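You operate a simulated robot arm through the tools that you are given. There is no shell and no other tool. Be economical: measure what you need, move in short steps, check, and stop when the job is done.

You run a simulated two-armed robot. Do the job below in one go: nothing can be reset, and whatever is moved stays where it is left.

Task
Sand the middle patch of the white rail and brush ochre on it.
Fine: sand it smooth all over first; use the medium sanding block with white band, the blue brush with white band and the ochre pot with white band from the half-moon table; lid and tools go back; the other patches and lids are left alone. Set down upright: blue brush with white band.

It is judged by the outcome, as a careful person would: the job done as asked, and still so three seconds after it is handed in. It fails if anything else is knocked over, pushed out of place, dropped, spilled or broken. A push-on lid holds only when it is set on centred and level and pressed home; a screw cap is set on level and turned clockwise until tight.

Robot
Two 7-joint arms with two-finger parallel grippers on one trunk, on a base that drives. Base frame: it is fixed to the floor where the robot stands at the start and does not move with it; the origin is under the middle of the robot, x ahead of it, y to its left, z up. Readings come in mm, rad, newtons and seconds.
The left shoulder is at the start at [50, 168, 1057], the right one opposite. With the tool pointing down near the work surface each hand reaches from about 200 to 660 mm from the robot's upright axis, wherever it stands, measured 20 degrees to its own side. Places, roughly: bare patch on the white rail [-300, -1600, 800]; blue brush with white band (4x4x15 cm) [800, 100, 800]; left patch of the white rail [-300, -1900, 800]; middle patch of the white rail [-300, -1800, 800]; ochre lid with white knob [800, 0, 800]; ochre pot with white band [800, 0, 800]; size lid with white knob [700, 100, 800]; wax lid with white knob [600, 300, 800]. Payload 1.57 kg a hand.
The tool frame of a hand sits at the grasp point between the pads (the TCP): z along the fingers, y along the line on which they close. The tips reach 30 mm beyond it. Largest opening 80 mm; finger width 17, thickness 12; the body of the gripper, 40 by 82 mm, starts 80 mm behind the TCP.
Orientation is that of the tool frame in the base frame, as a unit quaternion [x, y, z, w]. With the fingers straight down and closing along the base's y, the tool's x points along the base's -x, its y along +y and its z along -z.

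Tools
- The arms move only by the tool nudge_tool. It takes "left_increments", "right_increments" or both (then of equal length, played together; a hand with none holds still); each is one flat list of numbers, 6 for each row, row after row: the shift along the base's x, y, z in mm, then the turn, a rotation vector about the base's x, y, z in rad. In form: [tx, ty, tz, wx, wy, wz, tx, ty, tz, wx, wy, wz, ...]. A call has 1 to 10 rows; each row shifts and turns the commanded pose from where the row before left it. "left_gripper" and "right_gripper" are, for a hand that has rows, the finger opening in mm, from 0 to 80, set as the call begins (left out, the last holds). Rows are played at 5 a second. More than 50 mm and 0.15 rad between two rows, or a gripper value outside its range, and nothing of the call is played. Where a pose cannot be reached the arm comes as near as it can. A force on the tool above 40 N (or 10 N above the force at the start of the call, whichever is more), or a blocked arm, ends the call early, and 0.2 s more pass. The fingers move at their own pace (about 45 mm/s each) and stop on an object; they squeeze with about 37 N. The grip force told is the motor's: it shows also when the fingers shut on nothing. Time passes only in rows, and 0.2 s behind the last, so rows that do not move let the fingers close. It gives the time, the measured TCP pose, the force on the tool (base axes), the opening and the grip force at its end, in the units of the frame above (readings bear some noise), with the torque about the TCP (base axes, N m) and any sound that the robot's microphone picked up.
- Cameras (640 x 400 px; columns grow to the right, rows downward): "scene" is now at [128.7, 19.9, 1280]; the picture's right is [0.23, -0.97, 0.00], its down [-0.47, -0.11, -0.88] and it looks along [0.86, 0.20, -0.48] (base axes); focal length 236 px, centre (320, 200). "left" rides on the left gripper at [72, 7, -122] in its tool frame; the picture's right is [-0.09, 1.00, 0.00], its down [-0.84, -0.08, -0.54] and it looks along [-0.54, -0.05, 0.84] (tool axes); focal length 238 px, centre (320, 200). "right" rides on the right gripper at [72, -7, -122] in its tool frame; the picture's right is [0.09, 1.00, 0.00], its down [-0.84, 0.08, -0.54] and it looks along [-0.54, 0.05, 0.84] (tool axes); focal length 238 px, centre (320, 200). There is no depth. A picture from a camera that has moved, and an enlarged one, comes with that camera's place and axes in the base frame and with its lens.
- capture(camera): a new picture of that camera. No time passes.
- lift_body(by): slides the trunk up (or, below 0, down) by that many mm; the arms and the scene camera ride with it, the base frame stays. It gives what a move gives, with no picture.
- base_move(legs): drives the robot by 1 to 6 legs, each [ahead, left, turn to the left] in mm, mm and rad, along the robot's own axes; the way and the turn of a leg run together, so that a leg with both is an arc; at most 1500 mm and 3.142 rad a leg. The arms and the cameras ride along, it lands a little off, and it stops where it bumps. It gives what a move gives.
- head_to(pan, tilt): turns the head with the scene camera to pan (to the left, within 1.396 rad either way) and tilt (down, from -0.506 to 1.204), counted from straight ahead of the robot. It gives what a move gives.
- zoom(camera, box): a new picture of the part [left, top, right, bottom] of that camera's present view, enlarged. No time passes.
- sign_off(): hands the job in; it is judged then, once.

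Work in short steps. Places have to be worked out from the pictures, the camera data and where the tool is seen: move nearer, look again, correct. Check each grasp and each placing, and mend what went wrong. You have 120 turns and 88 pictures in all, those below and enlarged ones among them. Open the grippers and draw the arms clear of the work before you hand the job in, unless the task says otherwise; then end with one line.

The tools are called after "Emit:" as a command line: name --argument value ..., lists and objects as JSON in quotes. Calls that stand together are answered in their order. nudge_tool: Moves the arms, as the interface text tells. Its arguments: {"type":"object","properties":{"left_increments":{"type":"array"},"left_gripper":{"type":"number"},"right_increments":{"type":"array"},"right_gripper":{"type":"number"}},"required":[]} The other tools are called the same way: lift_body (by) slides the trunk up or down; base_move (legs) drives the base; head_to (pan, tilt) turns the head that bears the scene camera; capture (camera) takes a picture; zoom (camera, box) takes an enlarged picture of a part of a camera's view; sign_off () hands the job in.

At the start:

```text
time: 0.0
left_tool_pos: [403.4, 248.5, 1156.9]
left_tcp_rot: [-0.001, 1.0, 0.001, 0.0]
left_contact_force: [-0.1, 0.1, 0.2]
left_wrist_torque: [0.02, 0.01, -0.04]
left_gripper_width: 80.1
left_finger_force: 0.1
right_tool_pos: [397.8, -98.4, 1173.0]
right_tcp_rot: [0.0, 1.0, 0.0, 0.0]
right_contact_force: [0.7, -0.4, -0.1]
right_wrist_torque: [-0.03, -0.02, -0.02]
right_gripper_width: 80.0
right_finger_force: 0.1
trunk travel left (down, up): [-225.0, 218.0]
robot x, y, heading: [-2.4, -3.4, -0.003]
head pan, tilt: [0.227, 0.497]
```

scene: 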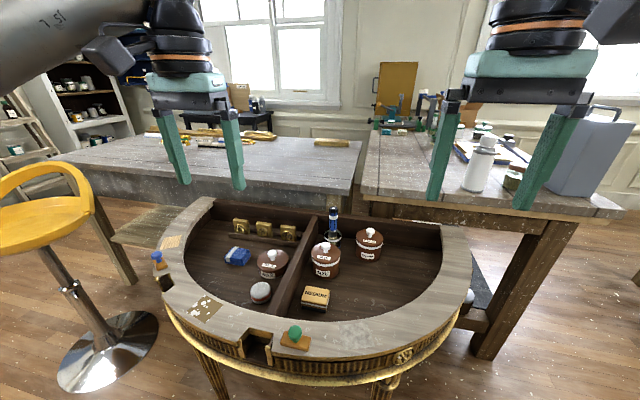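
right: 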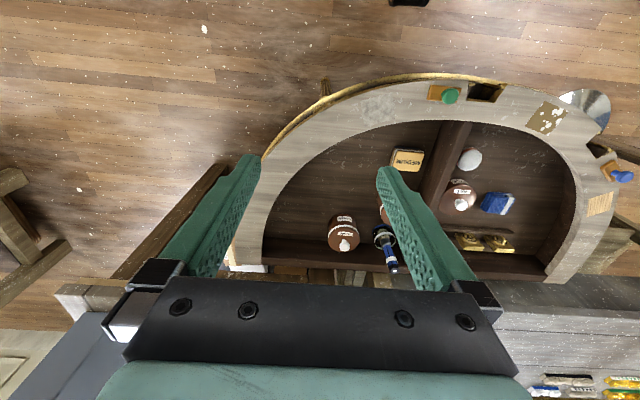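
left: 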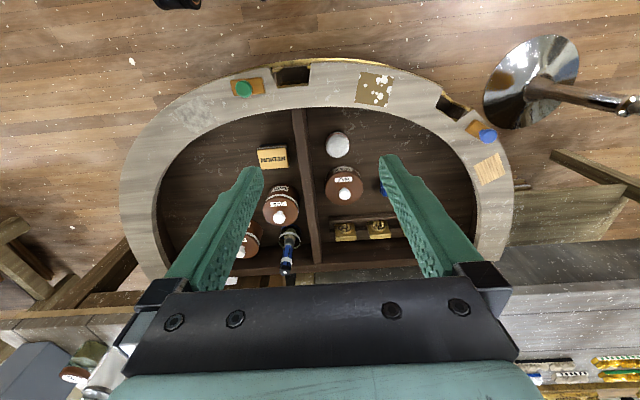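

I'll look closely at the half-moon table first to identify the medium block, brush and pots.

Emit:
zoom --camera "scene" --box '[200, 190, 420, 330]'

Emit:
head_to --pan -1.396 --tilt 0.45

Emit:
capture --camera "scene"

```text
2.86 times, centred on (310, 260) of scene
camera zoom: at [128.7, 19.9, 1280.0], right [0.23, -0.97, 0.0], down [-0.47, -0.11, -0.88], along [0.86, 0.2, -0.48], focal length 674 px, centre (349, 29)
```

zoom: 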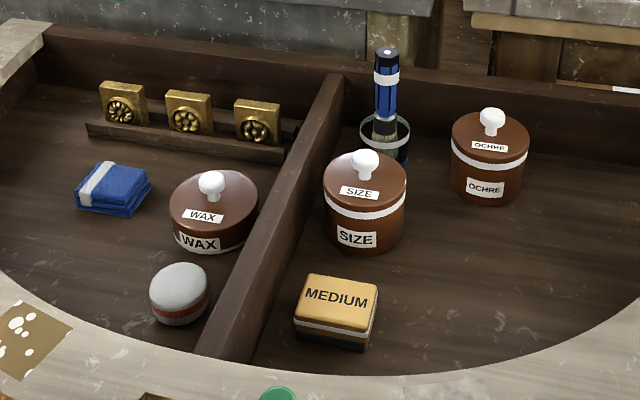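

```text
time: 1.7
left_tool_pos: [403.7, 248.5, 1157.4]
left_tcp_rot: [0.001, 1.0, 0.0, 0.0]
left_contact_force: [-0.7, -0.6, 0.1]
left_wrist_torque: [0.04, 0.02, 0.01]
left_gripper_width: 80.0
left_finger_force: 0.0
right_tool_pos: [398.2, -97.6, 1173.2]
right_tcp_rot: [0.0, 1.0, -0.001, 0.0]
right_contact_force: [-1.4, -0.3, -0.4]
right_wrist_torque: [0.0, -0.04, -0.02]
right_gripper_width: 79.9
right_finger_force: 0.1
trunk travel left (down, up): [-225.0, 218.0]
robot x, y, heading: [2.2, 0.5, 0.001]
head pan, tilt: [-1.396, 0.45]
```

```text
83 pictures are left
camera scene: at [56.0, -91.1, 1284.4], right [-0.98, -0.17, 0.0], down [-0.08, 0.43, -0.9], along [0.16, -0.89, -0.44], focal length 236 px, centre (320, 200)
```

scene: 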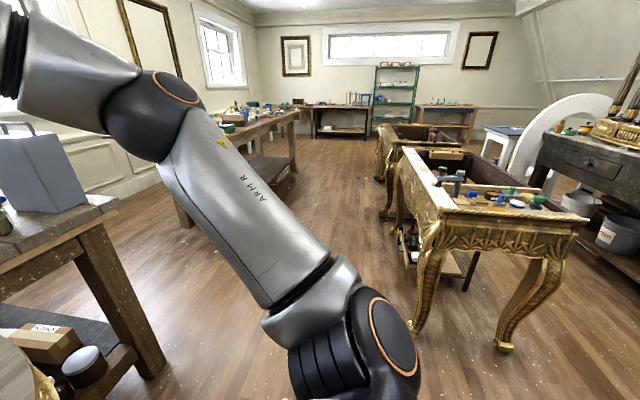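

The rail is near the gilt table on the far side. I zoom in there.

Emit:
zoom --camera "scene" --box '[360, 110, 560, 235]'

```text
3.20 times, centred on (460, 172) of scene
camera zoom: at [56.0, -91.1, 1284.4], right [-0.98, -0.17, 0.0], down [-0.08, 0.43, -0.9], along [0.16, -0.89, -0.44], focal length 755 px, centre (-128, 288)
```

zoom: 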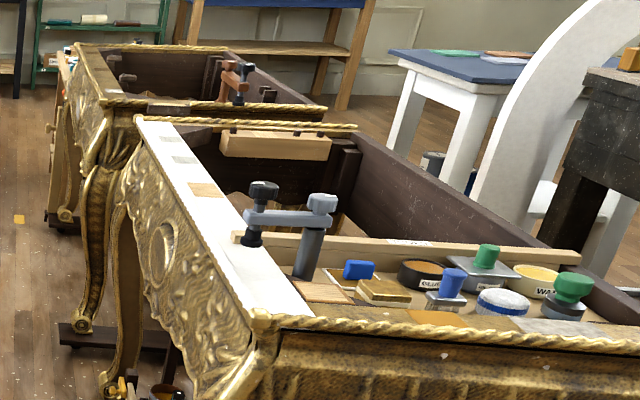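

The rail runs along y at x≈-300. Now I check how far the robot body sits from the half-moon table by looking straight down.

Emit:
head_to --pan 0.0 --tilt 1.2

Emit:
capture --camera "scene"

```text
time: 3.2
left_tool_pos: [403.4, 249.8, 1156.0]
left_tcp_rot: [0.0, 1.0, -0.001, 0.0]
left_contact_force: [-0.2, -0.4, 1.6]
left_wrist_torque: [0.05, -0.03, -0.01]
left_gripper_width: 80.1
left_finger_force: 0.1
right_tool_pos: [398.3, -98.5, 1173.4]
right_tcp_rot: [0.0, 1.0, 0.0, 0.0]
right_contact_force: [-0.3, 0.3, -0.2]
right_wrist_torque: [-0.01, 0.01, -0.04]
right_gripper_width: 80.0
right_finger_force: 0.1
trunk travel left (down, up): [-225.0, 218.0]
robot x, y, heading: [-1.6, 1.4, 0.001]
head pan, tilt: [0.0, 1.201]
```

```text
81 pictures are left
camera scene: at [95.9, -0.6, 1226.2], right [0.0, -1.0, 0.0], down [-0.93, 0.0, -0.36], along [0.36, 0.0, -0.93], focal length 236 px, centre (320, 200)
```

scene: 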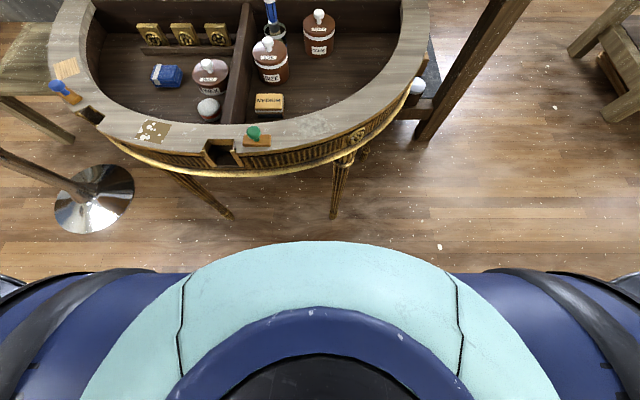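

The block sits near (530,127), its top at z≈765, reachable from here. I move the left hand above it and look.

Emit:
nudge_tool --left_increments '[18, -20, -38, 0, 0, 0, 18, -20, -38, 0, 0, 0, 18, -20, -38, 0, 0, 0, 18, -20, -38, 0, 0, 0, 18, -20, -38, 0, 0, 0, 18, -20, -38, 0, 0, 0]'

Emit:
capture --camera "left"

Emit:
capture --camera "scene"

```text
time: 4.6
left_tool_pos: [512.7, 128.1, 929.5]
left_tcp_rot: [0.0, 1.0, 0.0, 0.002]
left_contact_force: [0.5, -0.7, -0.1]
left_wrist_torque: [0.01, -0.01, 0.0]
left_gripper_width: 80.0
left_finger_force: 0.0
right_tool_pos: [399.2, -99.3, 1173.6]
right_tcp_rot: [0.0, 1.0, 0.0, -0.001]
right_contact_force: [0.3, 1.1, -0.4]
right_wrist_torque: [-0.01, 0.0, 0.02]
right_gripper_width: 80.0
right_finger_force: 0.0
trunk travel left (down, up): [-225.0, 218.0]
robot x, y, heading: [0.3, 1.0, -0.0]
head pan, tilt: [0.0, 1.201]
```

```text
80 pictures are left
camera left: at [439.4, 136.1, 1050.8], right [0.09, 1.0, 0.0], down [0.84, -0.08, 0.54], along [0.54, -0.05, -0.84], focal length 238 px, centre (320, 200)
```

left: 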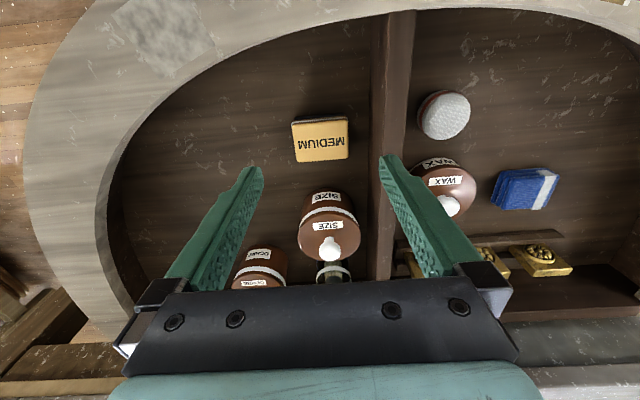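

```text
79 pictures are left
camera scene: at [96.2, -0.8, 1226.2], right [0.0, -1.0, 0.0], down [-0.93, 0.0, -0.36], along [0.36, 0.0, -0.93], focal length 236 px, centre (320, 200)
```

scene: 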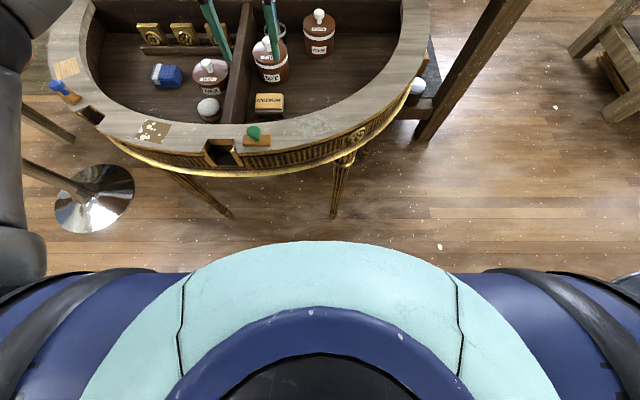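

The block spans about 68 mm (y) × 51 mm (x), centred at (535,128). I descend to just above it and check alignment.

Emit:
nudge_tool --left_increments '[11, 0, -40, 0, 0, 0, 11, 0, -40, 0, 0, 0, 0, 0, -40, 0, 0, 0]'

Emit:
capture --camera "left"

```text
time: 5.4
left_tool_pos: [535.2, 129.2, 808.4]
left_tcp_rot: [0.0, 1.0, 0.0, 0.001]
left_contact_force: [-0.5, -0.2, 0.1]
left_wrist_torque: [0.01, 0.01, 0.02]
left_gripper_width: 79.8
left_finger_force: 0.1
right_tool_pos: [399.4, -98.0, 1174.1]
right_tcp_rot: [0.001, 1.0, 0.0, 0.0]
right_contact_force: [0.2, -0.4, 0.1]
right_wrist_torque: [0.01, 0.01, 0.01]
right_gripper_width: 79.9
right_finger_force: 0.1
trunk travel left (down, up): [-225.0, 218.0]
robot x, y, heading: [-2.3, -0.1, -0.004]
head pan, tilt: [0.0, 1.201]
```

```text
78 pictures are left
camera left: at [461.3, 137.6, 930.7], right [0.09, 1.0, 0.0], down [0.84, -0.08, 0.54], along [0.54, -0.05, -0.84], focal length 238 px, centre (320, 200)
```

left: 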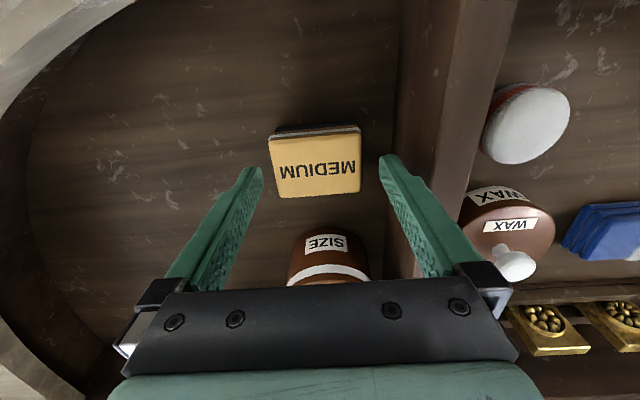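

Alignment is good (block at ~(534,127)). I descend to TCP z≈775, then close.

Emit:
nudge_tool --left_increments '[0, -1, -17, 0, 0, 0, 0, -1, -16, 0, 0, 0]'

Emit:
nudge_tool --left_increments '[0, 0, 0, 0, 0, 0, 0, 0, 0, 0, 0, 0, 0, 0, 0, 0, 0, 0]' --left_gripper 50

Emit:
capture --camera "left"

```text
time: 6.0
left_tool_pos: [533.6, 127.3, 775.1]
left_tcp_rot: [0.0, 1.0, 0.001, 0.001]
left_contact_force: [-0.2, -0.4, -0.1]
left_wrist_torque: [0.01, 0.01, -0.03]
left_gripper_width: 80.0
left_finger_force: 0.0
right_tool_pos: [399.4, -98.9, 1173.0]
right_tcp_rot: [0.0, 1.0, -0.001, -0.001]
right_contact_force: [0.7, 0.1, -1.0]
right_wrist_torque: [-0.05, -0.02, -0.01]
right_gripper_width: 79.9
right_finger_force: 0.1
trunk travel left (down, up): [-225.0, 218.0]
robot x, y, heading: [-1.8, -3.1, 0.003]
head pan, tilt: [0.0, 1.201]
```

```text
time: 6.8
left_tool_pos: [534.2, 129.1, 774.9]
left_tcp_rot: [-0.001, 1.0, 0.0, 0.0]
left_contact_force: [-0.1, 0.8, 0.6]
left_wrist_torque: [-0.02, 0.03, 0.05]
left_gripper_width: 66.8
left_finger_force: 33.6
right_tool_pos: [398.4, -97.5, 1173.2]
right_tcp_rot: [0.0, 1.0, 0.001, 0.0]
right_contact_force: [-0.5, -1.0, -0.4]
right_wrist_torque: [-0.03, 0.01, 0.02]
right_gripper_width: 79.9
right_finger_force: 0.0
trunk travel left (down, up): [-225.0, 218.0]
robot x, y, heading: [-0.0, -2.0, -0.0]
head pan, tilt: [0.0, 1.201]
```

```text
77 pictures are left
camera left: at [460.8, 135.2, 898.4], right [0.09, 1.0, 0.0], down [0.84, -0.08, 0.54], along [0.54, -0.05, -0.84], focal length 238 px, centre (320, 200)
```

left: 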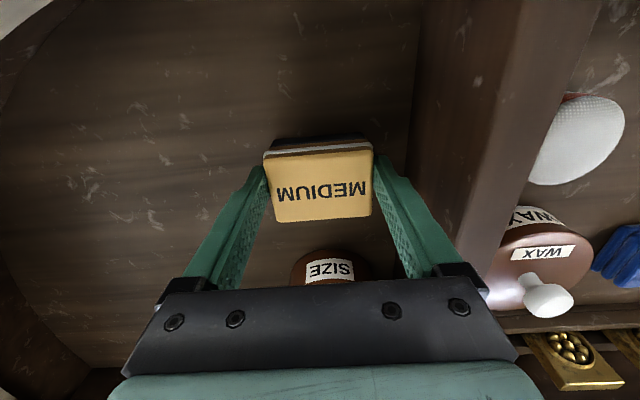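

Gripped at 67 mm. I lift straight up, then draw back.

Emit:
nudge_tool --left_increments '[0, 0, 40, 0, 0, 0, 0, 0, 45, 0, 0, 0, 0, 0, 45, 0, 0, 0, 0, 0, 45, 0, 0, 0, -30, 10, 45, 0, 0, 0, -40, 20, 40, 0, 0, 0, -40, 20, 20, 0, 0, 0]'

Emit:
head_to --pan -0.9 --tilt 0.7

Emit:
capture --camera "scene"

```text
refused: row 5 steps farther than a row can; nothing moved
```

```text
time: 8.0
left_tool_pos: [533.8, 126.8, 775.8]
left_tcp_rot: [0.0, 1.0, 0.0, 0.0]
left_contact_force: [-0.1, -0.6, 0.1]
left_wrist_torque: [0.01, 0.02, 0.03]
left_gripper_width: 66.9
left_finger_force: 37.1
right_tool_pos: [399.0, -98.9, 1173.8]
right_tcp_rot: [0.001, 1.0, 0.0, 0.0]
right_contact_force: [0.2, -0.3, 0.5]
right_wrist_torque: [-0.03, 0.03, 0.03]
right_gripper_width: 80.2
right_finger_force: 0.0
trunk travel left (down, up): [-225.0, 218.0]
robot x, y, heading: [-0.9, -1.5, 0.002]
head pan, tilt: [-0.901, 0.7]
```

```text
76 pictures are left
camera scene: at [92.9, -67.1, 1262.1], right [-0.78, -0.62, 0.0], down [-0.4, 0.5, -0.76], along [0.48, -0.6, -0.64], focal length 236 px, centre (320, 200)
```

scene: 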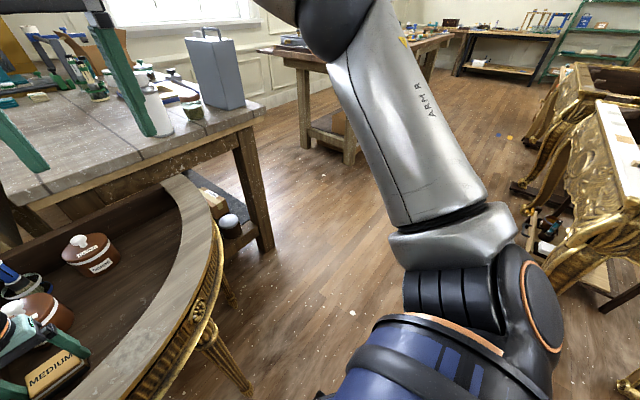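

A row was too long; I split the lift into smaller steps.

Emit:
nudge_tool --left_increments '[0, 0, 40, 0, 0, 0, 0, 0, 45, 0, 0, 0, 0, 0, 45, 0, 0, 0, 0, 0, 45, 0, 0, 0, -30, 10, 30, 0, 0, 0, -35, 20, 25, 0, 0, 0, -35, 20, 20, 0, 0, 0]'

```text
time: 9.6
left_tool_pos: [431.8, 177.5, 1026.3]
left_tcp_rot: [0.0, 1.0, -0.001, 0.001]
left_contact_force: [-0.7, -0.7, -1.6]
left_wrist_torque: [0.03, -0.04, -0.01]
left_gripper_width: 67.0
left_finger_force: 35.9
right_tool_pos: [398.4, -97.9, 1172.5]
right_tcp_rot: [0.0, 1.0, -0.001, -0.001]
right_contact_force: [-0.4, 0.3, 0.3]
right_wrist_torque: [-0.03, -0.04, 0.0]
right_gripper_width: 80.3
right_finger_force: 0.0
trunk travel left (down, up): [-225.0, 218.0]
robot x, y, heading: [-3.2, -0.1, 0.005]
head pan, tilt: [-0.901, 0.7]
```

Block held. Now I drive: turn to face -y, go ahead with a shift to x≈300, and look before the last turn.

Emit:
base_move --legs '[[0, 0, -1.571], [1000, 300, 0], [600, 0, 0]]'

Emit:
head_to --pan -1.1 --tilt 0.75

Emit:
capture --camera "scene"

```text
time: 21.8
left_tool_pos: [450.7, -2040.1, 1026.6]
left_tcp_rot: [0.711, 0.703, 0.0, 0.0]
left_contact_force: [-0.7, 0.5, -0.1]
left_wrist_torque: [0.06, 0.02, -0.02]
left_gripper_width: 66.8
left_finger_force: 36.7
right_tool_pos: [175.3, -2001.9, 1173.6]
right_tcp_rot: [0.711, 0.703, 0.001, 0.0]
right_contact_force: [0.0, 0.4, -0.8]
right_wrist_torque: [-0.01, 0.02, 0.0]
right_gripper_width: 79.8
right_finger_force: 0.1
trunk travel left (down, up): [-225.0, 218.0]
robot x, y, heading: [280.6, -1603.6, -1.586]
head pan, tilt: [-0.901, 0.7]
```

```text
time: 22.6
left_tool_pos: [451.3, -2039.6, 1027.7]
left_tcp_rot: [0.711, 0.704, 0.0, 0.001]
left_contact_force: [-0.1, -0.3, -1.0]
left_wrist_torque: [0.0, 0.01, -0.01]
left_gripper_width: 66.9
left_finger_force: 37.0
right_tool_pos: [176.8, -2002.1, 1173.3]
right_tcp_rot: [0.71, 0.704, -0.001, 0.0]
right_contact_force: [0.0, 0.4, -0.7]
right_wrist_torque: [0.0, -0.02, -0.04]
right_gripper_width: 79.7
right_finger_force: 0.0
trunk travel left (down, up): [-225.0, 218.0]
robot x, y, heading: [275.8, -1606.5, -1.584]
head pan, tilt: [-1.1, 0.75]
```

```text
75 pictures are left
camera scene: at [203.7, -1681.8, 1257.9], right [-0.45, 0.9, 0.0], down [0.61, 0.3, -0.73], along [-0.66, -0.33, -0.68], focal length 236 px, centre (320, 200)
```

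scene: 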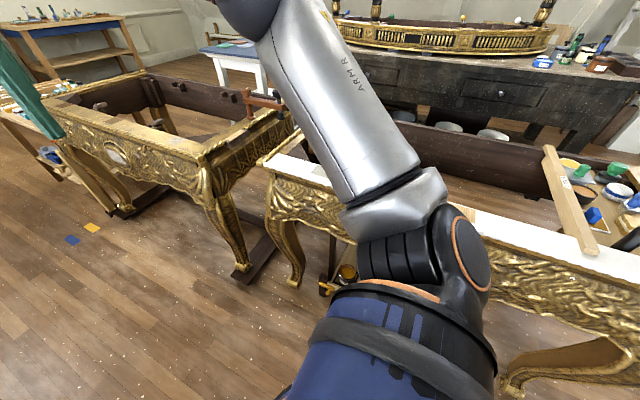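

The rail is clear of the sweep. I turn to face -x and look down at the patches with the left and scene cameras.

Emit:
base_move --legs '[[0, 0, -1.557]]'

Emit:
head_to --pan 0.2 --tilt 0.8

Emit:
capture --camera "scene"

Emit:
capture --camera "left"

```text
time: 26.8
left_tool_pos: [-156.2, -1778.5, 1026.9]
left_tcp_rot: [1.0, -0.005, 0.0, 0.0]
left_contact_force: [-0.8, -0.4, -0.1]
left_wrist_torque: [-0.01, 0.01, 0.0]
left_gripper_width: 67.1
left_finger_force: 36.8
right_tool_pos: [-119.3, -1502.1, 1173.9]
right_tcp_rot: [1.0, -0.005, 0.0, 0.0]
right_contact_force: [0.6, 0.1, 0.1]
right_wrist_torque: [-0.02, 0.01, 0.02]
right_gripper_width: 80.0
right_finger_force: 0.1
trunk travel left (down, up): [-225.0, 218.0]
robot x, y, heading: [279.9, -1603.1, 3.132]
head pan, tilt: [-1.1, 0.75]
```

```text
time: 28.2
left_tool_pos: [-157.3, -1777.4, 1026.8]
left_tcp_rot: [1.0, -0.005, 0.0, -0.001]
left_contact_force: [0.6, -0.2, -1.0]
left_wrist_torque: [-0.01, -0.05, -0.01]
left_gripper_width: 66.8
left_finger_force: 37.3
right_tool_pos: [-120.6, -1501.4, 1173.1]
right_tcp_rot: [1.0, -0.004, 0.0, 0.0]
right_contact_force: [0.4, 0.1, -0.2]
right_wrist_torque: [-0.02, -0.04, 0.03]
right_gripper_width: 80.1
right_finger_force: 0.0
trunk travel left (down, up): [-225.0, 218.0]
robot x, y, heading: [279.5, -1604.5, 3.131]
head pan, tilt: [0.201, 0.799]
```

```text
74 pictures are left
camera scene: at [159.0, -1619.6, 1253.9], right [-0.19, 0.98, 0.0], down [0.7, 0.14, -0.7], along [-0.68, -0.13, -0.72], focal length 236 px, centre (320, 200)
```

scene: 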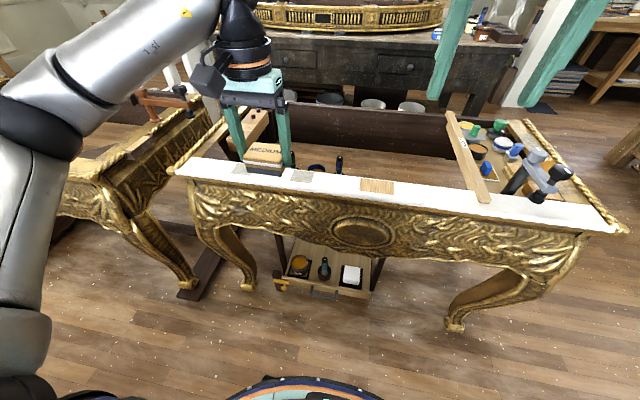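

```text
73 pictures are left
camera left: at [-86.1, -1783.6, 1149.4], right [-0.1, -0.99, 0.0], down [-0.84, 0.09, 0.54], along [-0.54, 0.06, -0.84], focal length 238 px, centre (320, 200)
```

left: 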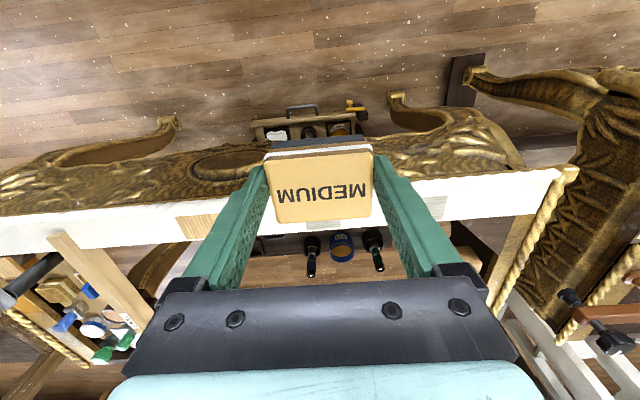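

I move the left hand farther over so its camera sees the patches unobstructed.

Emit:
nudge_tool --left_increments '[-45, 0, 0, 0, 0, 0, -45, 0, 0, 0, 0, 0, -45, 0, 0, 0, 0, 0]'

Emit:
zoom --camera "left" --box '[160, 60, 480, 260]'

Emit:
zoom --camera "scene" --box '[180, 110, 420, 260]'

```text
time: 29.1
left_tool_pos: [-292.2, -1776.4, 1028.6]
left_tcp_rot: [1.0, -0.007, 0.0, 0.001]
left_contact_force: [-0.1, 0.3, -0.6]
left_wrist_torque: [-0.02, 0.02, 0.04]
left_gripper_width: 66.8
left_finger_force: 36.8
right_tool_pos: [-119.0, -1500.6, 1172.3]
right_tcp_rot: [1.0, -0.006, 0.0, 0.0]
right_contact_force: [-0.1, 0.7, 0.4]
right_wrist_torque: [-0.03, -0.01, -0.03]
right_gripper_width: 79.9
right_finger_force: 0.1
trunk travel left (down, up): [-225.0, 218.0]
robot x, y, heading: [279.4, -1603.5, 3.129]
head pan, tilt: [0.201, 0.799]
```

```text
2.00 times, centred on (320, 160) of left
camera zoom: at [-220.7, -1783.0, 1150.1], right [-0.11, -0.99, 0.0], down [-0.84, 0.09, 0.54], along [-0.54, 0.06, -0.84], focal length 477 px, centre (320, 280)
```

zoom: 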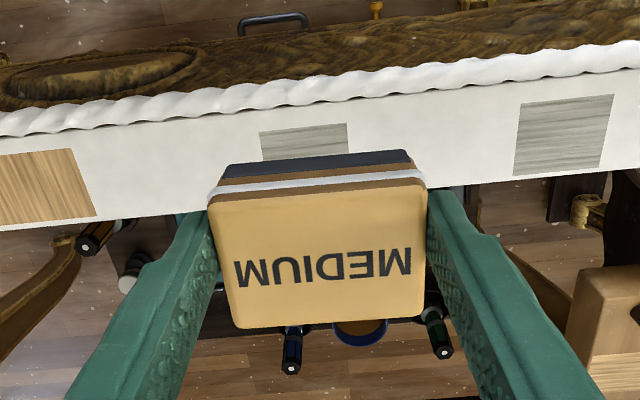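

```text
2.67 times, centred on (300, 185) of scene
camera zoom: at [158.8, -1619.2, 1253.9], right [-0.19, 0.98, 0.0], down [0.7, 0.14, -0.7], along [-0.68, -0.13, -0.72], focal length 629 px, centre (373, 240)
```

zoom: 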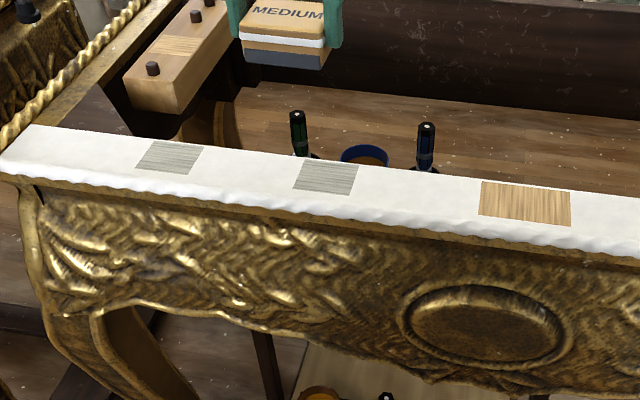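

The patch spans x −311…−362, y −1729…−1792, z ≈ 813. I move the block over it, at TCP z≈885, and check.

Emit:
nudge_tool --left_increments '[-15, 5, -35, 0, 0, 0, -15, 6, -36, 0, 0, 0, -15, 5, -36, 0, 0, 0.01, 0, 0, -36, 0, 0, 0]'

Emit:
zoom --camera "scene" --box '[220, 120, 380, 220]'

Emit:
capture --camera "left"

```text
time: 30.1
left_tool_pos: [-337.2, -1761.0, 883.8]
left_tcp_rot: [1.0, 0.0, -0.001, 0.0]
left_contact_force: [-0.2, -0.3, 0.2]
left_wrist_torque: [0.01, -0.02, 0.02]
left_gripper_width: 66.6
left_finger_force: 36.8
right_tool_pos: [-120.5, -1501.5, 1173.0]
right_tcp_rot: [1.0, -0.005, 0.0, 0.0]
right_contact_force: [0.0, -0.1, 0.2]
right_wrist_torque: [0.04, 0.01, -0.01]
right_gripper_width: 79.9
right_finger_force: 0.1
trunk travel left (down, up): [-225.0, 218.0]
robot x, y, heading: [279.1, -1605.3, 3.13]
head pan, tilt: [0.201, 0.799]
```

```text
4.00 times, centred on (300, 170) of scene
camera zoom: at [158.8, -1619.9, 1253.9], right [-0.19, 0.98, 0.0], down [0.7, 0.14, -0.7], along [-0.68, -0.13, -0.72], focal length 944 px, centre (400, 320)
```

zoom: 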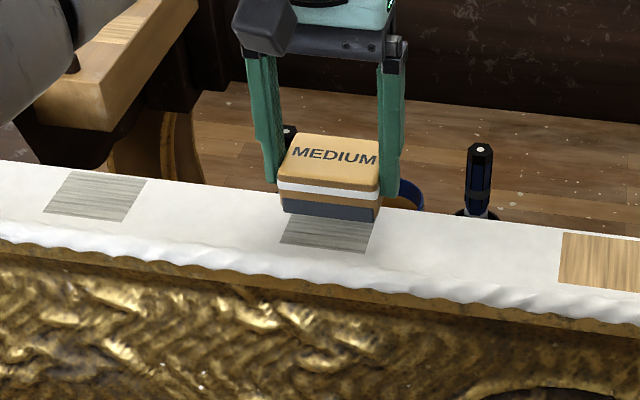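

```text
69 pictures are left
camera left: at [-266.3, -1767.2, 1005.1], right [-0.09, -1.0, 0.0], down [-0.84, 0.08, 0.54], along [-0.54, 0.05, -0.84], focal length 238 px, centre (320, 200)
```

left: 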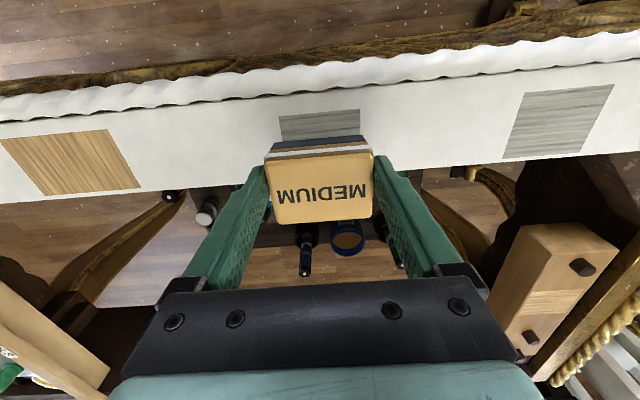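

The block is over the patch. I descend toward contact in small steps.

Emit:
nudge_tool --left_increments '[0, 0, -15, 0, 0, 0, 0, 0, -10, 0, 0, 0, 0, 0, 0, 0, 0, 0]'

Emit:
zoom --camera "scene" --box '[220, 120, 380, 220]'

```text
time: 30.9
left_tool_pos: [-337.9, -1761.5, 865.4]
left_tcp_rot: [1.0, 0.001, -0.007, -0.001]
left_contact_force: [-1.6, -2.8, 36.0]
left_wrist_torque: [-0.21, -0.5, -0.04]
left_gripper_width: 66.7
left_finger_force: 36.8
right_tool_pos: [-116.0, -1502.0, 1174.4]
right_tcp_rot: [1.0, -0.006, -0.001, 0.001]
right_contact_force: [0.8, 1.1, 1.1]
right_wrist_torque: [0.01, -0.02, 0.0]
right_gripper_width: 79.8
right_finger_force: 0.1
trunk travel left (down, up): [-225.0, 218.0]
robot x, y, heading: [278.2, -1604.7, 3.133]
head pan, tilt: [0.201, 0.799]
```

```text
4.00 times, centred on (300, 170) of scene
camera zoom: at [162.3, -1619.1, 1254.9], right [-0.19, 0.98, 0.0], down [0.7, 0.14, -0.7], along [-0.69, -0.13, -0.71], focal length 944 px, centre (400, 320)
```

zoom: 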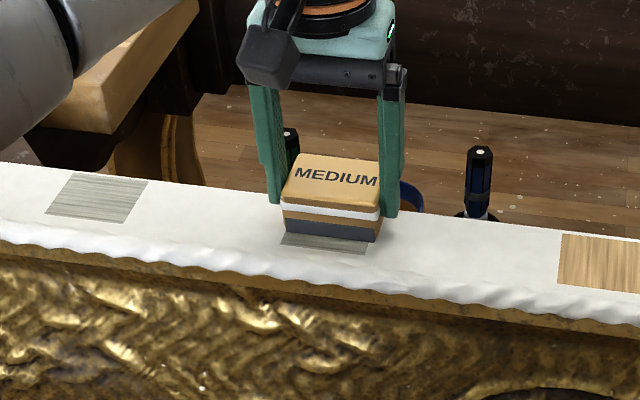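

Contact at TCP z≈865 with 36 N; the patch sticks out ~10 mm on the near side. I ease the pressure, recentre to about (-328,-1763) and stroke back and forth.

Emit:
nudge_tool --left_increments '[10, -2, 4, 0, 0, 0, 0, 15, 0, 0, 0, 0, 0, -15, 0, 0, 0, 0, 0, -15, 0, 0, 0, 0, 8, 0, 0, 0, 0, 0, 0, 15, 0, 0, 0, 0, 0, 15, 0, 0, 0, 0, -16, 0, 0, 0, 0, 0, 0, -15, 0, 0, 0, 0, 0, -15, 0, 0, 0, 0]'

Emit:
nudge_tool --left_increments '[8, 0, 0, 0, 0, 0, 0, 15, 0, 0, 0, 0, 0, 15, 0, 0, 0, 0, 8, -15, 0, 0, 0, 0, -16, 0, 0, 0, 0, 0, 16, 0, 0, 0, 0, 0, -16, -15, 0, 0, 0, 0, 16, 0, 0, 0, 0, 0, -16, 15, 0, 0, 0, 0, 8, 0, 0, 0, 0, 0]'

```text
time: 33.0
left_tool_pos: [-334.8, -1774.3, 866.7]
left_tcp_rot: [1.0, -0.001, -0.004, -0.001]
left_contact_force: [-0.6, 7.5, 20.3]
left_wrist_torque: [0.21, -0.03, -0.01]
left_gripper_width: 66.7
left_finger_force: 37.3
right_tool_pos: [-117.7, -1501.5, 1173.7]
right_tcp_rot: [1.0, -0.006, -0.001, 0.001]
right_contact_force: [0.0, -0.1, -0.2]
right_wrist_torque: [0.0, 0.0, 0.0]
right_gripper_width: 80.0
right_finger_force: 0.1
trunk travel left (down, up): [-225.0, 218.0]
robot x, y, heading: [279.3, -1606.5, 3.134]
head pan, tilt: [0.201, 0.799]
```

```text
time: 35.2
left_tool_pos: [-328.0, -1764.2, 865.3]
left_tcp_rot: [1.0, 0.0, -0.004, 0.0]
left_contact_force: [-6.7, -3.8, 18.8]
left_wrist_torque: [-0.22, 0.12, -0.11]
left_gripper_width: 67.2
left_finger_force: 36.8
right_tool_pos: [-118.1, -1501.5, 1173.8]
right_tcp_rot: [1.0, -0.006, 0.0, 0.0]
right_contact_force: [-0.1, -0.2, -0.2]
right_wrist_torque: [-0.02, -0.01, 0.0]
right_gripper_width: 80.3
right_finger_force: 0.1
trunk travel left (down, up): [-225.0, 218.0]
robot x, y, heading: [283.0, -1599.8, 3.13]
head pan, tilt: [0.201, 0.799]
```

Strokes worked at ~19 N. I lift and move back-over to view the patch.

Emit:
nudge_tool --left_increments '[0, 0, 40, 0, 0, 0, -40, 0, 25, 0, 0, 0, -30, 0, 0, 0, 0, 0]'

Emit:
zoom --camera "scene" --box '[220, 120, 380, 220]'

Emit:
zoom --camera "left" --box '[200, 20, 440, 170]'

```text
time: 36.0
left_tool_pos: [-346.6, -1762.7, 915.7]
left_tcp_rot: [1.0, -0.001, 0.0, 0.0]
left_contact_force: [-0.4, 0.1, -0.7]
left_wrist_torque: [-0.02, -0.02, -0.02]
left_gripper_width: 67.0
left_finger_force: 37.1
left hand out of reach, approached as far as the arm can: row 2, 3
right_tool_pos: [-119.1, -1500.4, 1173.9]
right_tcp_rot: [1.0, -0.006, 0.001, 0.0]
right_contact_force: [0.3, 0.6, -0.1]
right_wrist_torque: [-0.02, 0.0, 0.03]
right_gripper_width: 80.2
right_finger_force: 0.0
trunk travel left (down, up): [-225.0, 218.0]
robot x, y, heading: [275.6, -1605.4, 3.133]
head pan, tilt: [0.201, 0.799]
```

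```text
4.00 times, centred on (300, 170) of scene
camera zoom: at [159.2, -1618.6, 1253.9], right [-0.19, 0.98, 0.0], down [0.7, 0.13, -0.7], along [-0.68, -0.13, -0.72], focal length 944 px, centre (400, 320)
```

zoom: 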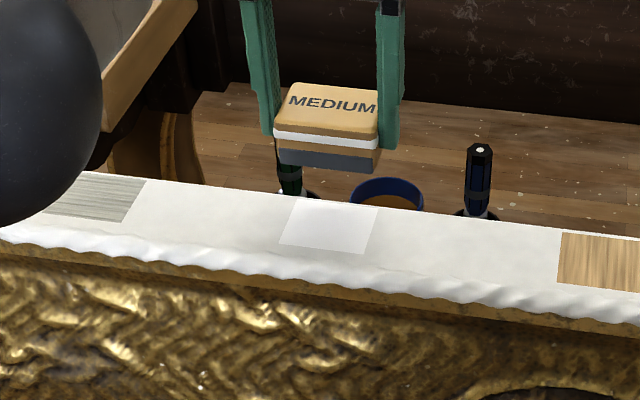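

```text
2.67 times, centred on (320, 95) of left
camera zoom: at [-275.1, -1768.3, 1038.0], right [-0.09, -1.0, 0.0], down [-0.84, 0.08, 0.54], along [-0.54, 0.05, -0.84], focal length 636 px, centre (320, 480)
```

zoom: 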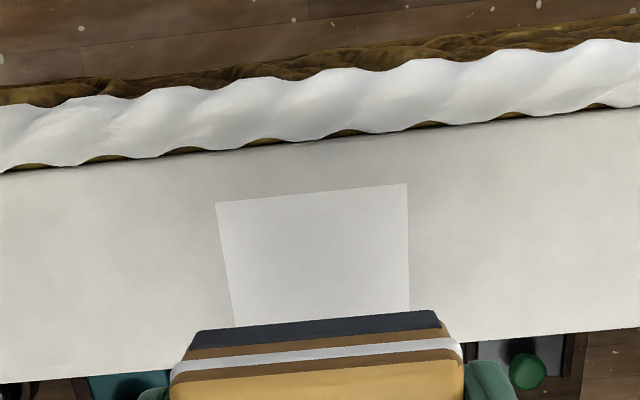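

The patch looks uniformly smooth. I'll do one more light pass for assurance, first returning above it.

Emit:
nudge_tool --left_increments '[35, 0, 0, 0, 0, 0, 35, 0, -25, 0, 0, 0, 0, 0, 0, 0, 0, 0]'

```text
time: 36.9
left_tool_pos: [-279.1, -1762.7, 888.9]
left_tcp_rot: [1.0, 0.001, 0.0, 0.0]
left_contact_force: [-0.2, 0.9, -1.0]
left_wrist_torque: [-0.02, 0.0, 0.01]
left_gripper_width: 67.1
left_finger_force: 36.8
right_tool_pos: [-119.8, -1500.9, 1172.4]
right_tcp_rot: [1.0, -0.006, 0.0, 0.0]
right_contact_force: [-0.8, -0.3, 0.2]
right_wrist_torque: [-0.02, 0.0, 0.01]
right_gripper_width: 80.0
right_finger_force: 0.2
trunk travel left (down, up): [-225.0, 218.0]
robot x, y, heading: [277.5, -1604.8, 3.135]
head pan, tilt: [0.201, 0.799]
```

The command follows the actual pose. I move back over the patch, press lightly and stroke again.

Emit:
nudge_tool --left_increments '[-49, 0, 0, 0, 0, 0, 0, 0, -14, 0, 0, 0, 0, 0, -12, 0, 0, 0, 0, 18, 0, 0, 0, 0, 8, -18, 0, 0, 0, 0, 0, -18, 0, 0, 0, 0, -16, 18, 0, 0, 0, 0, 0, 18, 0, 0, 0, 0, 8, -18, 0, 0, 0, 0]'

Emit:
nudge_tool --left_increments '[10, 0, 0, 0, 0, 0, -20, 0, 0, 0, 0, 0, 10, -18, 0, 0, 0, 0, 0, 18, 0, 0, 0, 0, 0, 0, 40, 0, 0, 0, 0, 0, 40, 0, 0, 0, 20, 0, 40, 0, 0, 0, 40, 0, 20, 0, 0, 0, 40, 0, 20, 0, 0, 0]'

Emit:
zoom --camera "scene" --box '[220, 120, 380, 220]'

```text
time: 38.9
left_tool_pos: [-325.3, -1762.7, 865.3]
left_tcp_rot: [1.0, -0.001, -0.003, -0.001]
left_contact_force: [-1.5, 2.0, 9.1]
left_wrist_torque: [-0.14, 0.28, -0.14]
left_gripper_width: 67.0
left_finger_force: 36.4
right_tool_pos: [-118.1, -1501.7, 1173.8]
right_tcp_rot: [1.0, -0.006, -0.001, 0.002]
right_contact_force: [0.0, -0.4, -0.5]
right_wrist_torque: [0.02, 0.03, 0.02]
right_gripper_width: 79.9
right_finger_force: 0.1
trunk travel left (down, up): [-225.0, 218.0]
robot x, y, heading: [279.8, -1603.4, 3.132]
head pan, tilt: [0.201, 0.799]
```

```text
time: 40.9
left_tool_pos: [-224.4, -1763.0, 1024.3]
left_tcp_rot: [1.0, 0.001, 0.0, 0.0]
left_contact_force: [1.2, -0.1, -0.4]
left_wrist_torque: [0.0, -0.01, -0.01]
left_gripper_width: 66.9
left_finger_force: 36.7
right_tool_pos: [-119.3, -1502.6, 1174.8]
right_tcp_rot: [1.0, -0.005, 0.0, 0.0]
right_contact_force: [-0.3, 0.2, 0.0]
right_wrist_torque: [-0.03, 0.04, 0.04]
right_gripper_width: 80.0
right_finger_force: 0.0
trunk travel left (down, up): [-225.0, 218.0]
robot x, y, heading: [277.7, -1603.7, 3.134]
head pan, tilt: [0.201, 0.799]
```

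```text
4.00 times, centred on (300, 170) of scene
camera zoom: at [159.4, -1619.8, 1254.0], right [-0.19, 0.98, 0.0], down [0.7, 0.14, -0.7], along [-0.68, -0.13, -0.72], focal length 944 px, centre (400, 320)
```

zoom: 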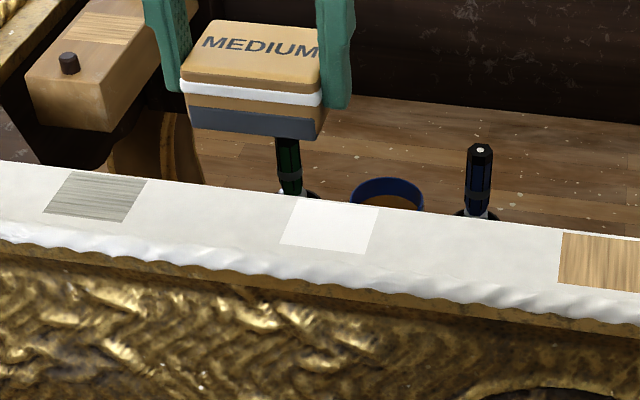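

The patch is now evenly white and smooth. I drive back the same way to return the block.

Emit:
base_move --legs '[[0, 0, 1.571], [-800, -280, 0], [-800, 0, 0], [0, 0, 1.575]]'

Emit:
head_to --pan 0.0 --tilt 1.0

Emit:
capture --camera "scene"

```text
time: 56.9
left_tool_pos: [500.5, 159.7, 1024.7]
left_tcp_rot: [-0.007, 1.0, -0.001, 0.0]
left_contact_force: [0.2, -0.4, -0.3]
left_wrist_torque: [-0.04, 0.02, 0.02]
left_gripper_width: 66.9
left_finger_force: 37.0
right_tool_pos: [400.2, -103.7, 1173.8]
right_tcp_rot: [-0.001, 1.0, -0.001, 0.001]
right_contact_force: [0.6, -0.6, 0.6]
right_wrist_torque: [0.01, 0.0, -0.02]
right_gripper_width: 79.9
right_finger_force: 0.0
trunk travel left (down, up): [-225.0, 218.0]
robot x, y, heading: [2.2, -6.2, 0.002]
head pan, tilt: [0.201, 0.799]
```

```text
time: 57.6
left_tool_pos: [501.7, 159.4, 1024.9]
left_tcp_rot: [-0.008, 1.0, 0.0, 0.0]
left_contact_force: [0.3, 0.6, -0.4]
left_wrist_torque: [0.03, -0.03, 0.0]
left_gripper_width: 66.8
left_finger_force: 37.3
right_tool_pos: [400.2, -103.7, 1173.3]
right_tcp_rot: [-0.003, 1.0, 0.0, 0.0]
right_contact_force: [-0.1, 0.1, 0.0]
right_wrist_torque: [0.01, 0.0, -0.05]
right_gripper_width: 79.9
right_finger_force: 0.0
trunk travel left (down, up): [-225.0, 218.0]
robot x, y, heading: [0.6, -8.9, 0.006]
head pan, tilt: [0.0, 1.0]
```

```text
64 pictures are left
camera scene: at [110.5, -7.3, 1238.8], right [0.01, -1.0, 0.0], down [-0.84, 0.0, -0.54], along [0.54, 0.0, -0.84], focal length 236 px, centre (320, 200)
```

scene: 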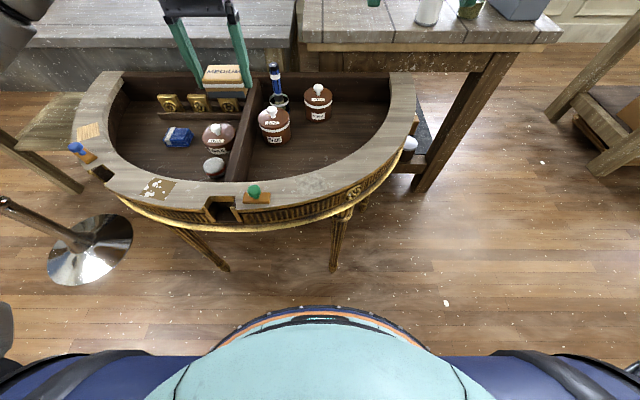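

Back at start. I lower the block to its original place (534,128), stopping a little above the tray floor.

Emit:
nudge_tool --left_increments '[16, -16, -30, 0, 0, -0.016, 16, -15, -40, 0, 0, 0, 0, 0, -45, 0, 0, 0, 0, 0, -45, 0, 0, 0, 0, 0, -45, 0, 0, 0, 0, 0, -35, 0, 0, 0]'

Emit:
nudge_tool --left_increments '[0, 0, -4, 0, 0, 0, 0, 0, -4, 0, 0, 0, 0, 0, -2, 0, 0, 0]'

```text
time: 59.0
left_tool_pos: [532.0, 129.7, 782.4]
left_tcp_rot: [0.001, 1.0, 0.0, 0.0]
left_contact_force: [-0.2, 0.0, -0.9]
left_wrist_torque: [0.02, 0.01, -0.01]
left_gripper_width: 67.1
left_finger_force: 37.0
right_tool_pos: [400.0, -102.4, 1173.3]
right_tcp_rot: [-0.002, 1.0, 0.001, -0.001]
right_contact_force: [0.1, -0.3, -0.2]
right_wrist_torque: [-0.02, 0.0, -0.01]
right_gripper_width: 79.6
right_finger_force: 0.0
trunk travel left (down, up): [-225.0, 218.0]
robot x, y, heading: [1.3, -6.4, -0.001]
head pan, tilt: [0.0, 1.0]
```

```text
time: 59.8
left_tool_pos: [533.3, 129.3, 775.1]
left_tcp_rot: [0.002, 1.0, -0.001, 0.001]
left_contact_force: [-0.4, 0.4, 2.2]
left_wrist_torque: [0.11, -0.07, -0.04]
left_gripper_width: 66.9
left_finger_force: 37.1
right_tool_pos: [399.6, -104.0, 1173.4]
right_tcp_rot: [-0.002, 1.0, 0.001, 0.0]
right_contact_force: [-0.6, 0.1, -0.4]
right_wrist_torque: [-0.01, 0.0, 0.04]
right_gripper_width: 79.9
right_finger_force: 0.0
trunk travel left (down, up): [-225.0, 218.0]
robot x, y, heading: [2.8, -7.4, 0.007]
head pan, tilt: [0.0, 1.0]
```

Contact at the same height as at pick-up. I release, and then lift straight up.

Emit:
nudge_tool --left_increments '[0, 0, 0, 0, 0, 0, 0, 0, 0, 0, 0, 0, 0, 0, 45, 0, 0, 0, 0, 0, 45, 0, 0, 0, 0, 0, 45, 0, 0, 0, 0, 0, 45, 0, 0, 0, -30, 20, 30, 0, 0, 0, -40, 25, 0, 0, 0, 0]' --left_gripper 80

Emit:
zoom --camera "scene" --box '[180, 50, 400, 190]'

```text
time: 61.6
left_tool_pos: [462.6, 172.5, 985.2]
left_tcp_rot: [0.0, 1.0, 0.0, 0.0]
left_contact_force: [0.7, 0.4, -0.7]
left_wrist_torque: [-0.02, 0.03, 0.04]
left_gripper_width: 80.1
left_finger_force: 0.1
right_tool_pos: [400.0, -104.5, 1173.2]
right_tcp_rot: [-0.001, 1.0, 0.0, 0.0]
right_contact_force: [-0.5, 0.5, 0.2]
right_wrist_torque: [0.01, 0.03, 0.0]
right_gripper_width: 80.0
right_finger_force: 0.1
trunk travel left (down, up): [-225.0, 218.0]
robot x, y, heading: [0.1, -5.2, 0.005]
head pan, tilt: [0.0, 1.0]
```

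```text
2.86 times, centred on (290, 120) of scene
camera zoom: at [110.2, -6.9, 1238.8], right [0.0, -1.0, 0.0], down [-0.84, 0.0, -0.54], along [0.54, 0.0, -0.84], focal length 674 px, centre (406, 429)
```

zoom: 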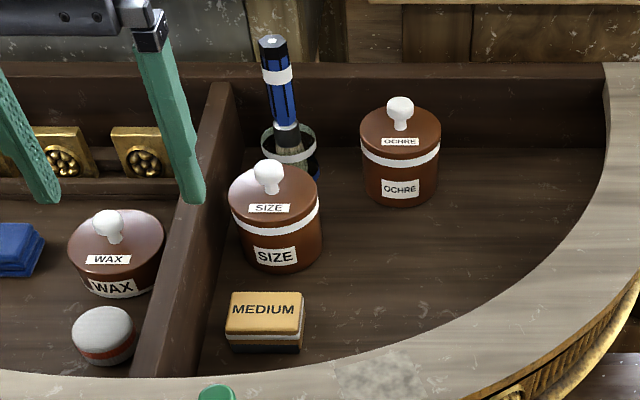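

Block is back. Brush top is about (794,124,880) and the ochre pot about (778,0). I drive 110 mm ahead, then check clearance to the table edge by looking down.

Emit:
base_move --legs '[[110, -20, 0]]'

Emit:
head_to --pan 0.0 --tilt 1.2

Emit:
capture --camera "scene"

Emit:
capture --camera "left"

```text
time: 62.8
left_tool_pos: [573.0, 155.2, 985.0]
left_tcp_rot: [0.0, 1.0, 0.0, 0.001]
left_contact_force: [-0.7, 0.8, 0.6]
left_wrist_torque: [0.0, -0.01, -0.02]
left_gripper_width: 79.8
left_finger_force: 0.1
right_tool_pos: [511.2, -122.6, 1173.5]
right_tcp_rot: [-0.003, 1.0, 0.0, 0.0]
right_contact_force: [-0.2, 0.8, 0.6]
right_wrist_torque: [-0.01, 0.04, 0.01]
right_gripper_width: 80.0
right_finger_force: 0.1
trunk travel left (down, up): [-225.0, 218.0]
robot x, y, heading: [111.9, -28.4, 0.008]
head pan, tilt: [0.0, 1.0]
```

```text
time: 63.5
left_tool_pos: [573.5, 153.7, 985.6]
left_tcp_rot: [-0.001, 1.0, 0.0, -0.001]
left_contact_force: [-0.5, 0.3, -1.2]
left_wrist_torque: [-0.03, -0.01, -0.01]
left_gripper_width: 79.9
left_finger_force: 0.0
right_tool_pos: [510.3, -123.1, 1172.9]
right_tcp_rot: [-0.002, 1.0, 0.0, 0.0]
right_contact_force: [0.9, -0.2, -0.3]
right_wrist_torque: [-0.01, -0.01, 0.04]
right_gripper_width: 80.2
right_finger_force: 0.1
trunk travel left (down, up): [-225.0, 218.0]
robot x, y, heading: [113.8, -26.5, 0.005]
head pan, tilt: [0.0, 1.201]
```

```text
62 pictures are left
camera scene: at [207.4, -26.7, 1226.2], right [0.01, -1.0, 0.0], down [-0.93, -0.01, -0.36], along [0.36, 0.0, -0.93], focal length 236 px, centre (320, 200)
```

scene: 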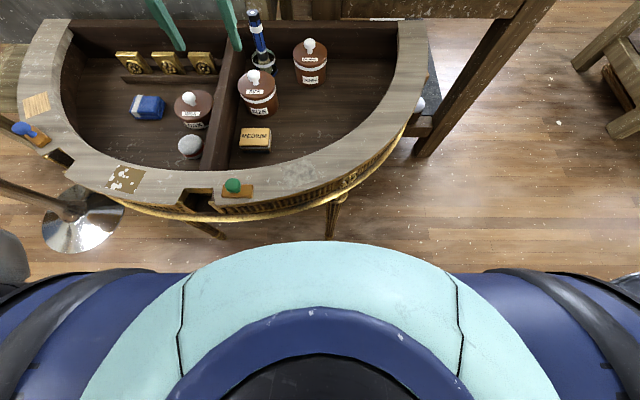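

```text
61 pictures are left
camera left: at [500.7, 161.9, 1107.3], right [0.09, 1.0, 0.0], down [0.84, -0.08, 0.54], along [0.54, -0.05, -0.84], focal length 238 px, centre (320, 200)
```

left: 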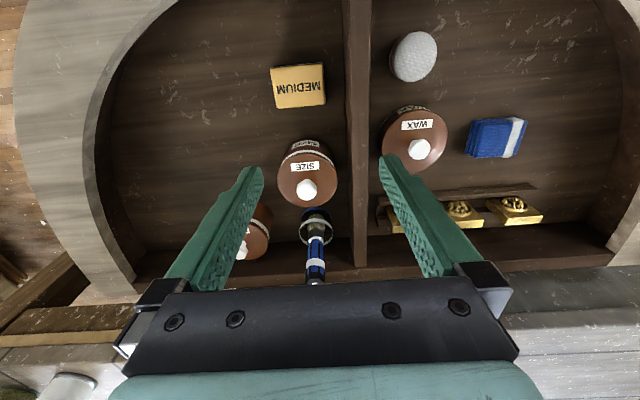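

There's room. Turning the robot to the right brings the left shoulder forward, so I go 30 mm ahead and turn right 0.45 rad; then the left arm can reach pot and brush comfortably.

Emit:
base_move --legs '[[30, 0, 0], [0, 0, -0.45]]'

Emit:
head_to --pan 0.45 --tilt 0.75

Emit:
capture --camera "scene"

Emit:
capture --camera "left"

```text
time: 65.7
left_tool_pos: [636.3, -65.4, 985.4]
left_tcp_rot: [0.225, 0.974, 0.0, 0.0]
left_contact_force: [0.3, -0.3, -1.6]
left_wrist_torque: [0.0, 0.03, 0.01]
left_gripper_width: 79.8
left_finger_force: 0.1
right_tool_pos: [459.0, -287.6, 1174.2]
right_tcp_rot: [0.221, 0.975, 0.0, 0.0]
right_contact_force: [0.1, 0.3, -0.4]
right_wrist_torque: [-0.01, 0.02, -0.02]
right_gripper_width: 80.1
right_finger_force: 0.0
trunk travel left (down, up): [-225.0, 218.0]
robot x, y, heading: [142.0, -27.2, -0.444]
head pan, tilt: [0.0, 1.201]
```

```text
time: 66.6
left_tool_pos: [635.9, -65.6, 985.3]
left_tcp_rot: [0.224, 0.975, -0.001, 0.0]
left_contact_force: [0.1, 0.0, 0.3]
left_wrist_torque: [-0.01, 0.02, -0.04]
left_gripper_width: 80.1
left_finger_force: 0.1
right_tool_pos: [460.2, -286.9, 1173.7]
right_tcp_rot: [0.222, 0.975, 0.0, 0.001]
right_contact_force: [-0.6, 0.2, 0.6]
right_wrist_torque: [-0.01, 0.02, 0.0]
right_gripper_width: 80.0
right_finger_force: 0.1
trunk travel left (down, up): [-225.0, 218.0]
robot x, y, heading: [140.7, -24.6, -0.442]
head pan, tilt: [0.45, 0.75]
```

```text
60 pictures are left
camera scene: at [260.5, -44.0, 1257.9], right [0.0, -1.0, 0.0], down [-0.68, 0.0, -0.73], along [0.73, 0.0, -0.68], focal length 236 px, centre (320, 200)
```

scene: 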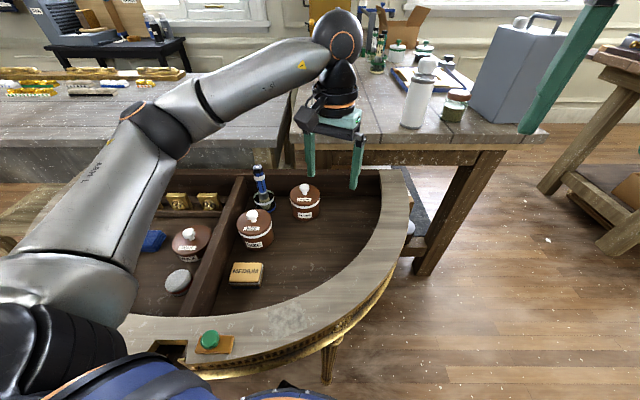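

```text
59 pictures are left
camera left: at [573.6, -26.9, 1107.3], right [0.52, 0.86, 0.0], down [0.72, -0.43, 0.54], along [0.46, -0.28, -0.84], focal length 238 px, centre (320, 200)
```

left: 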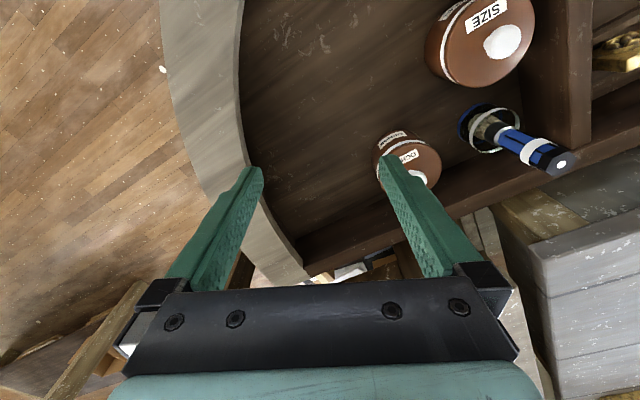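

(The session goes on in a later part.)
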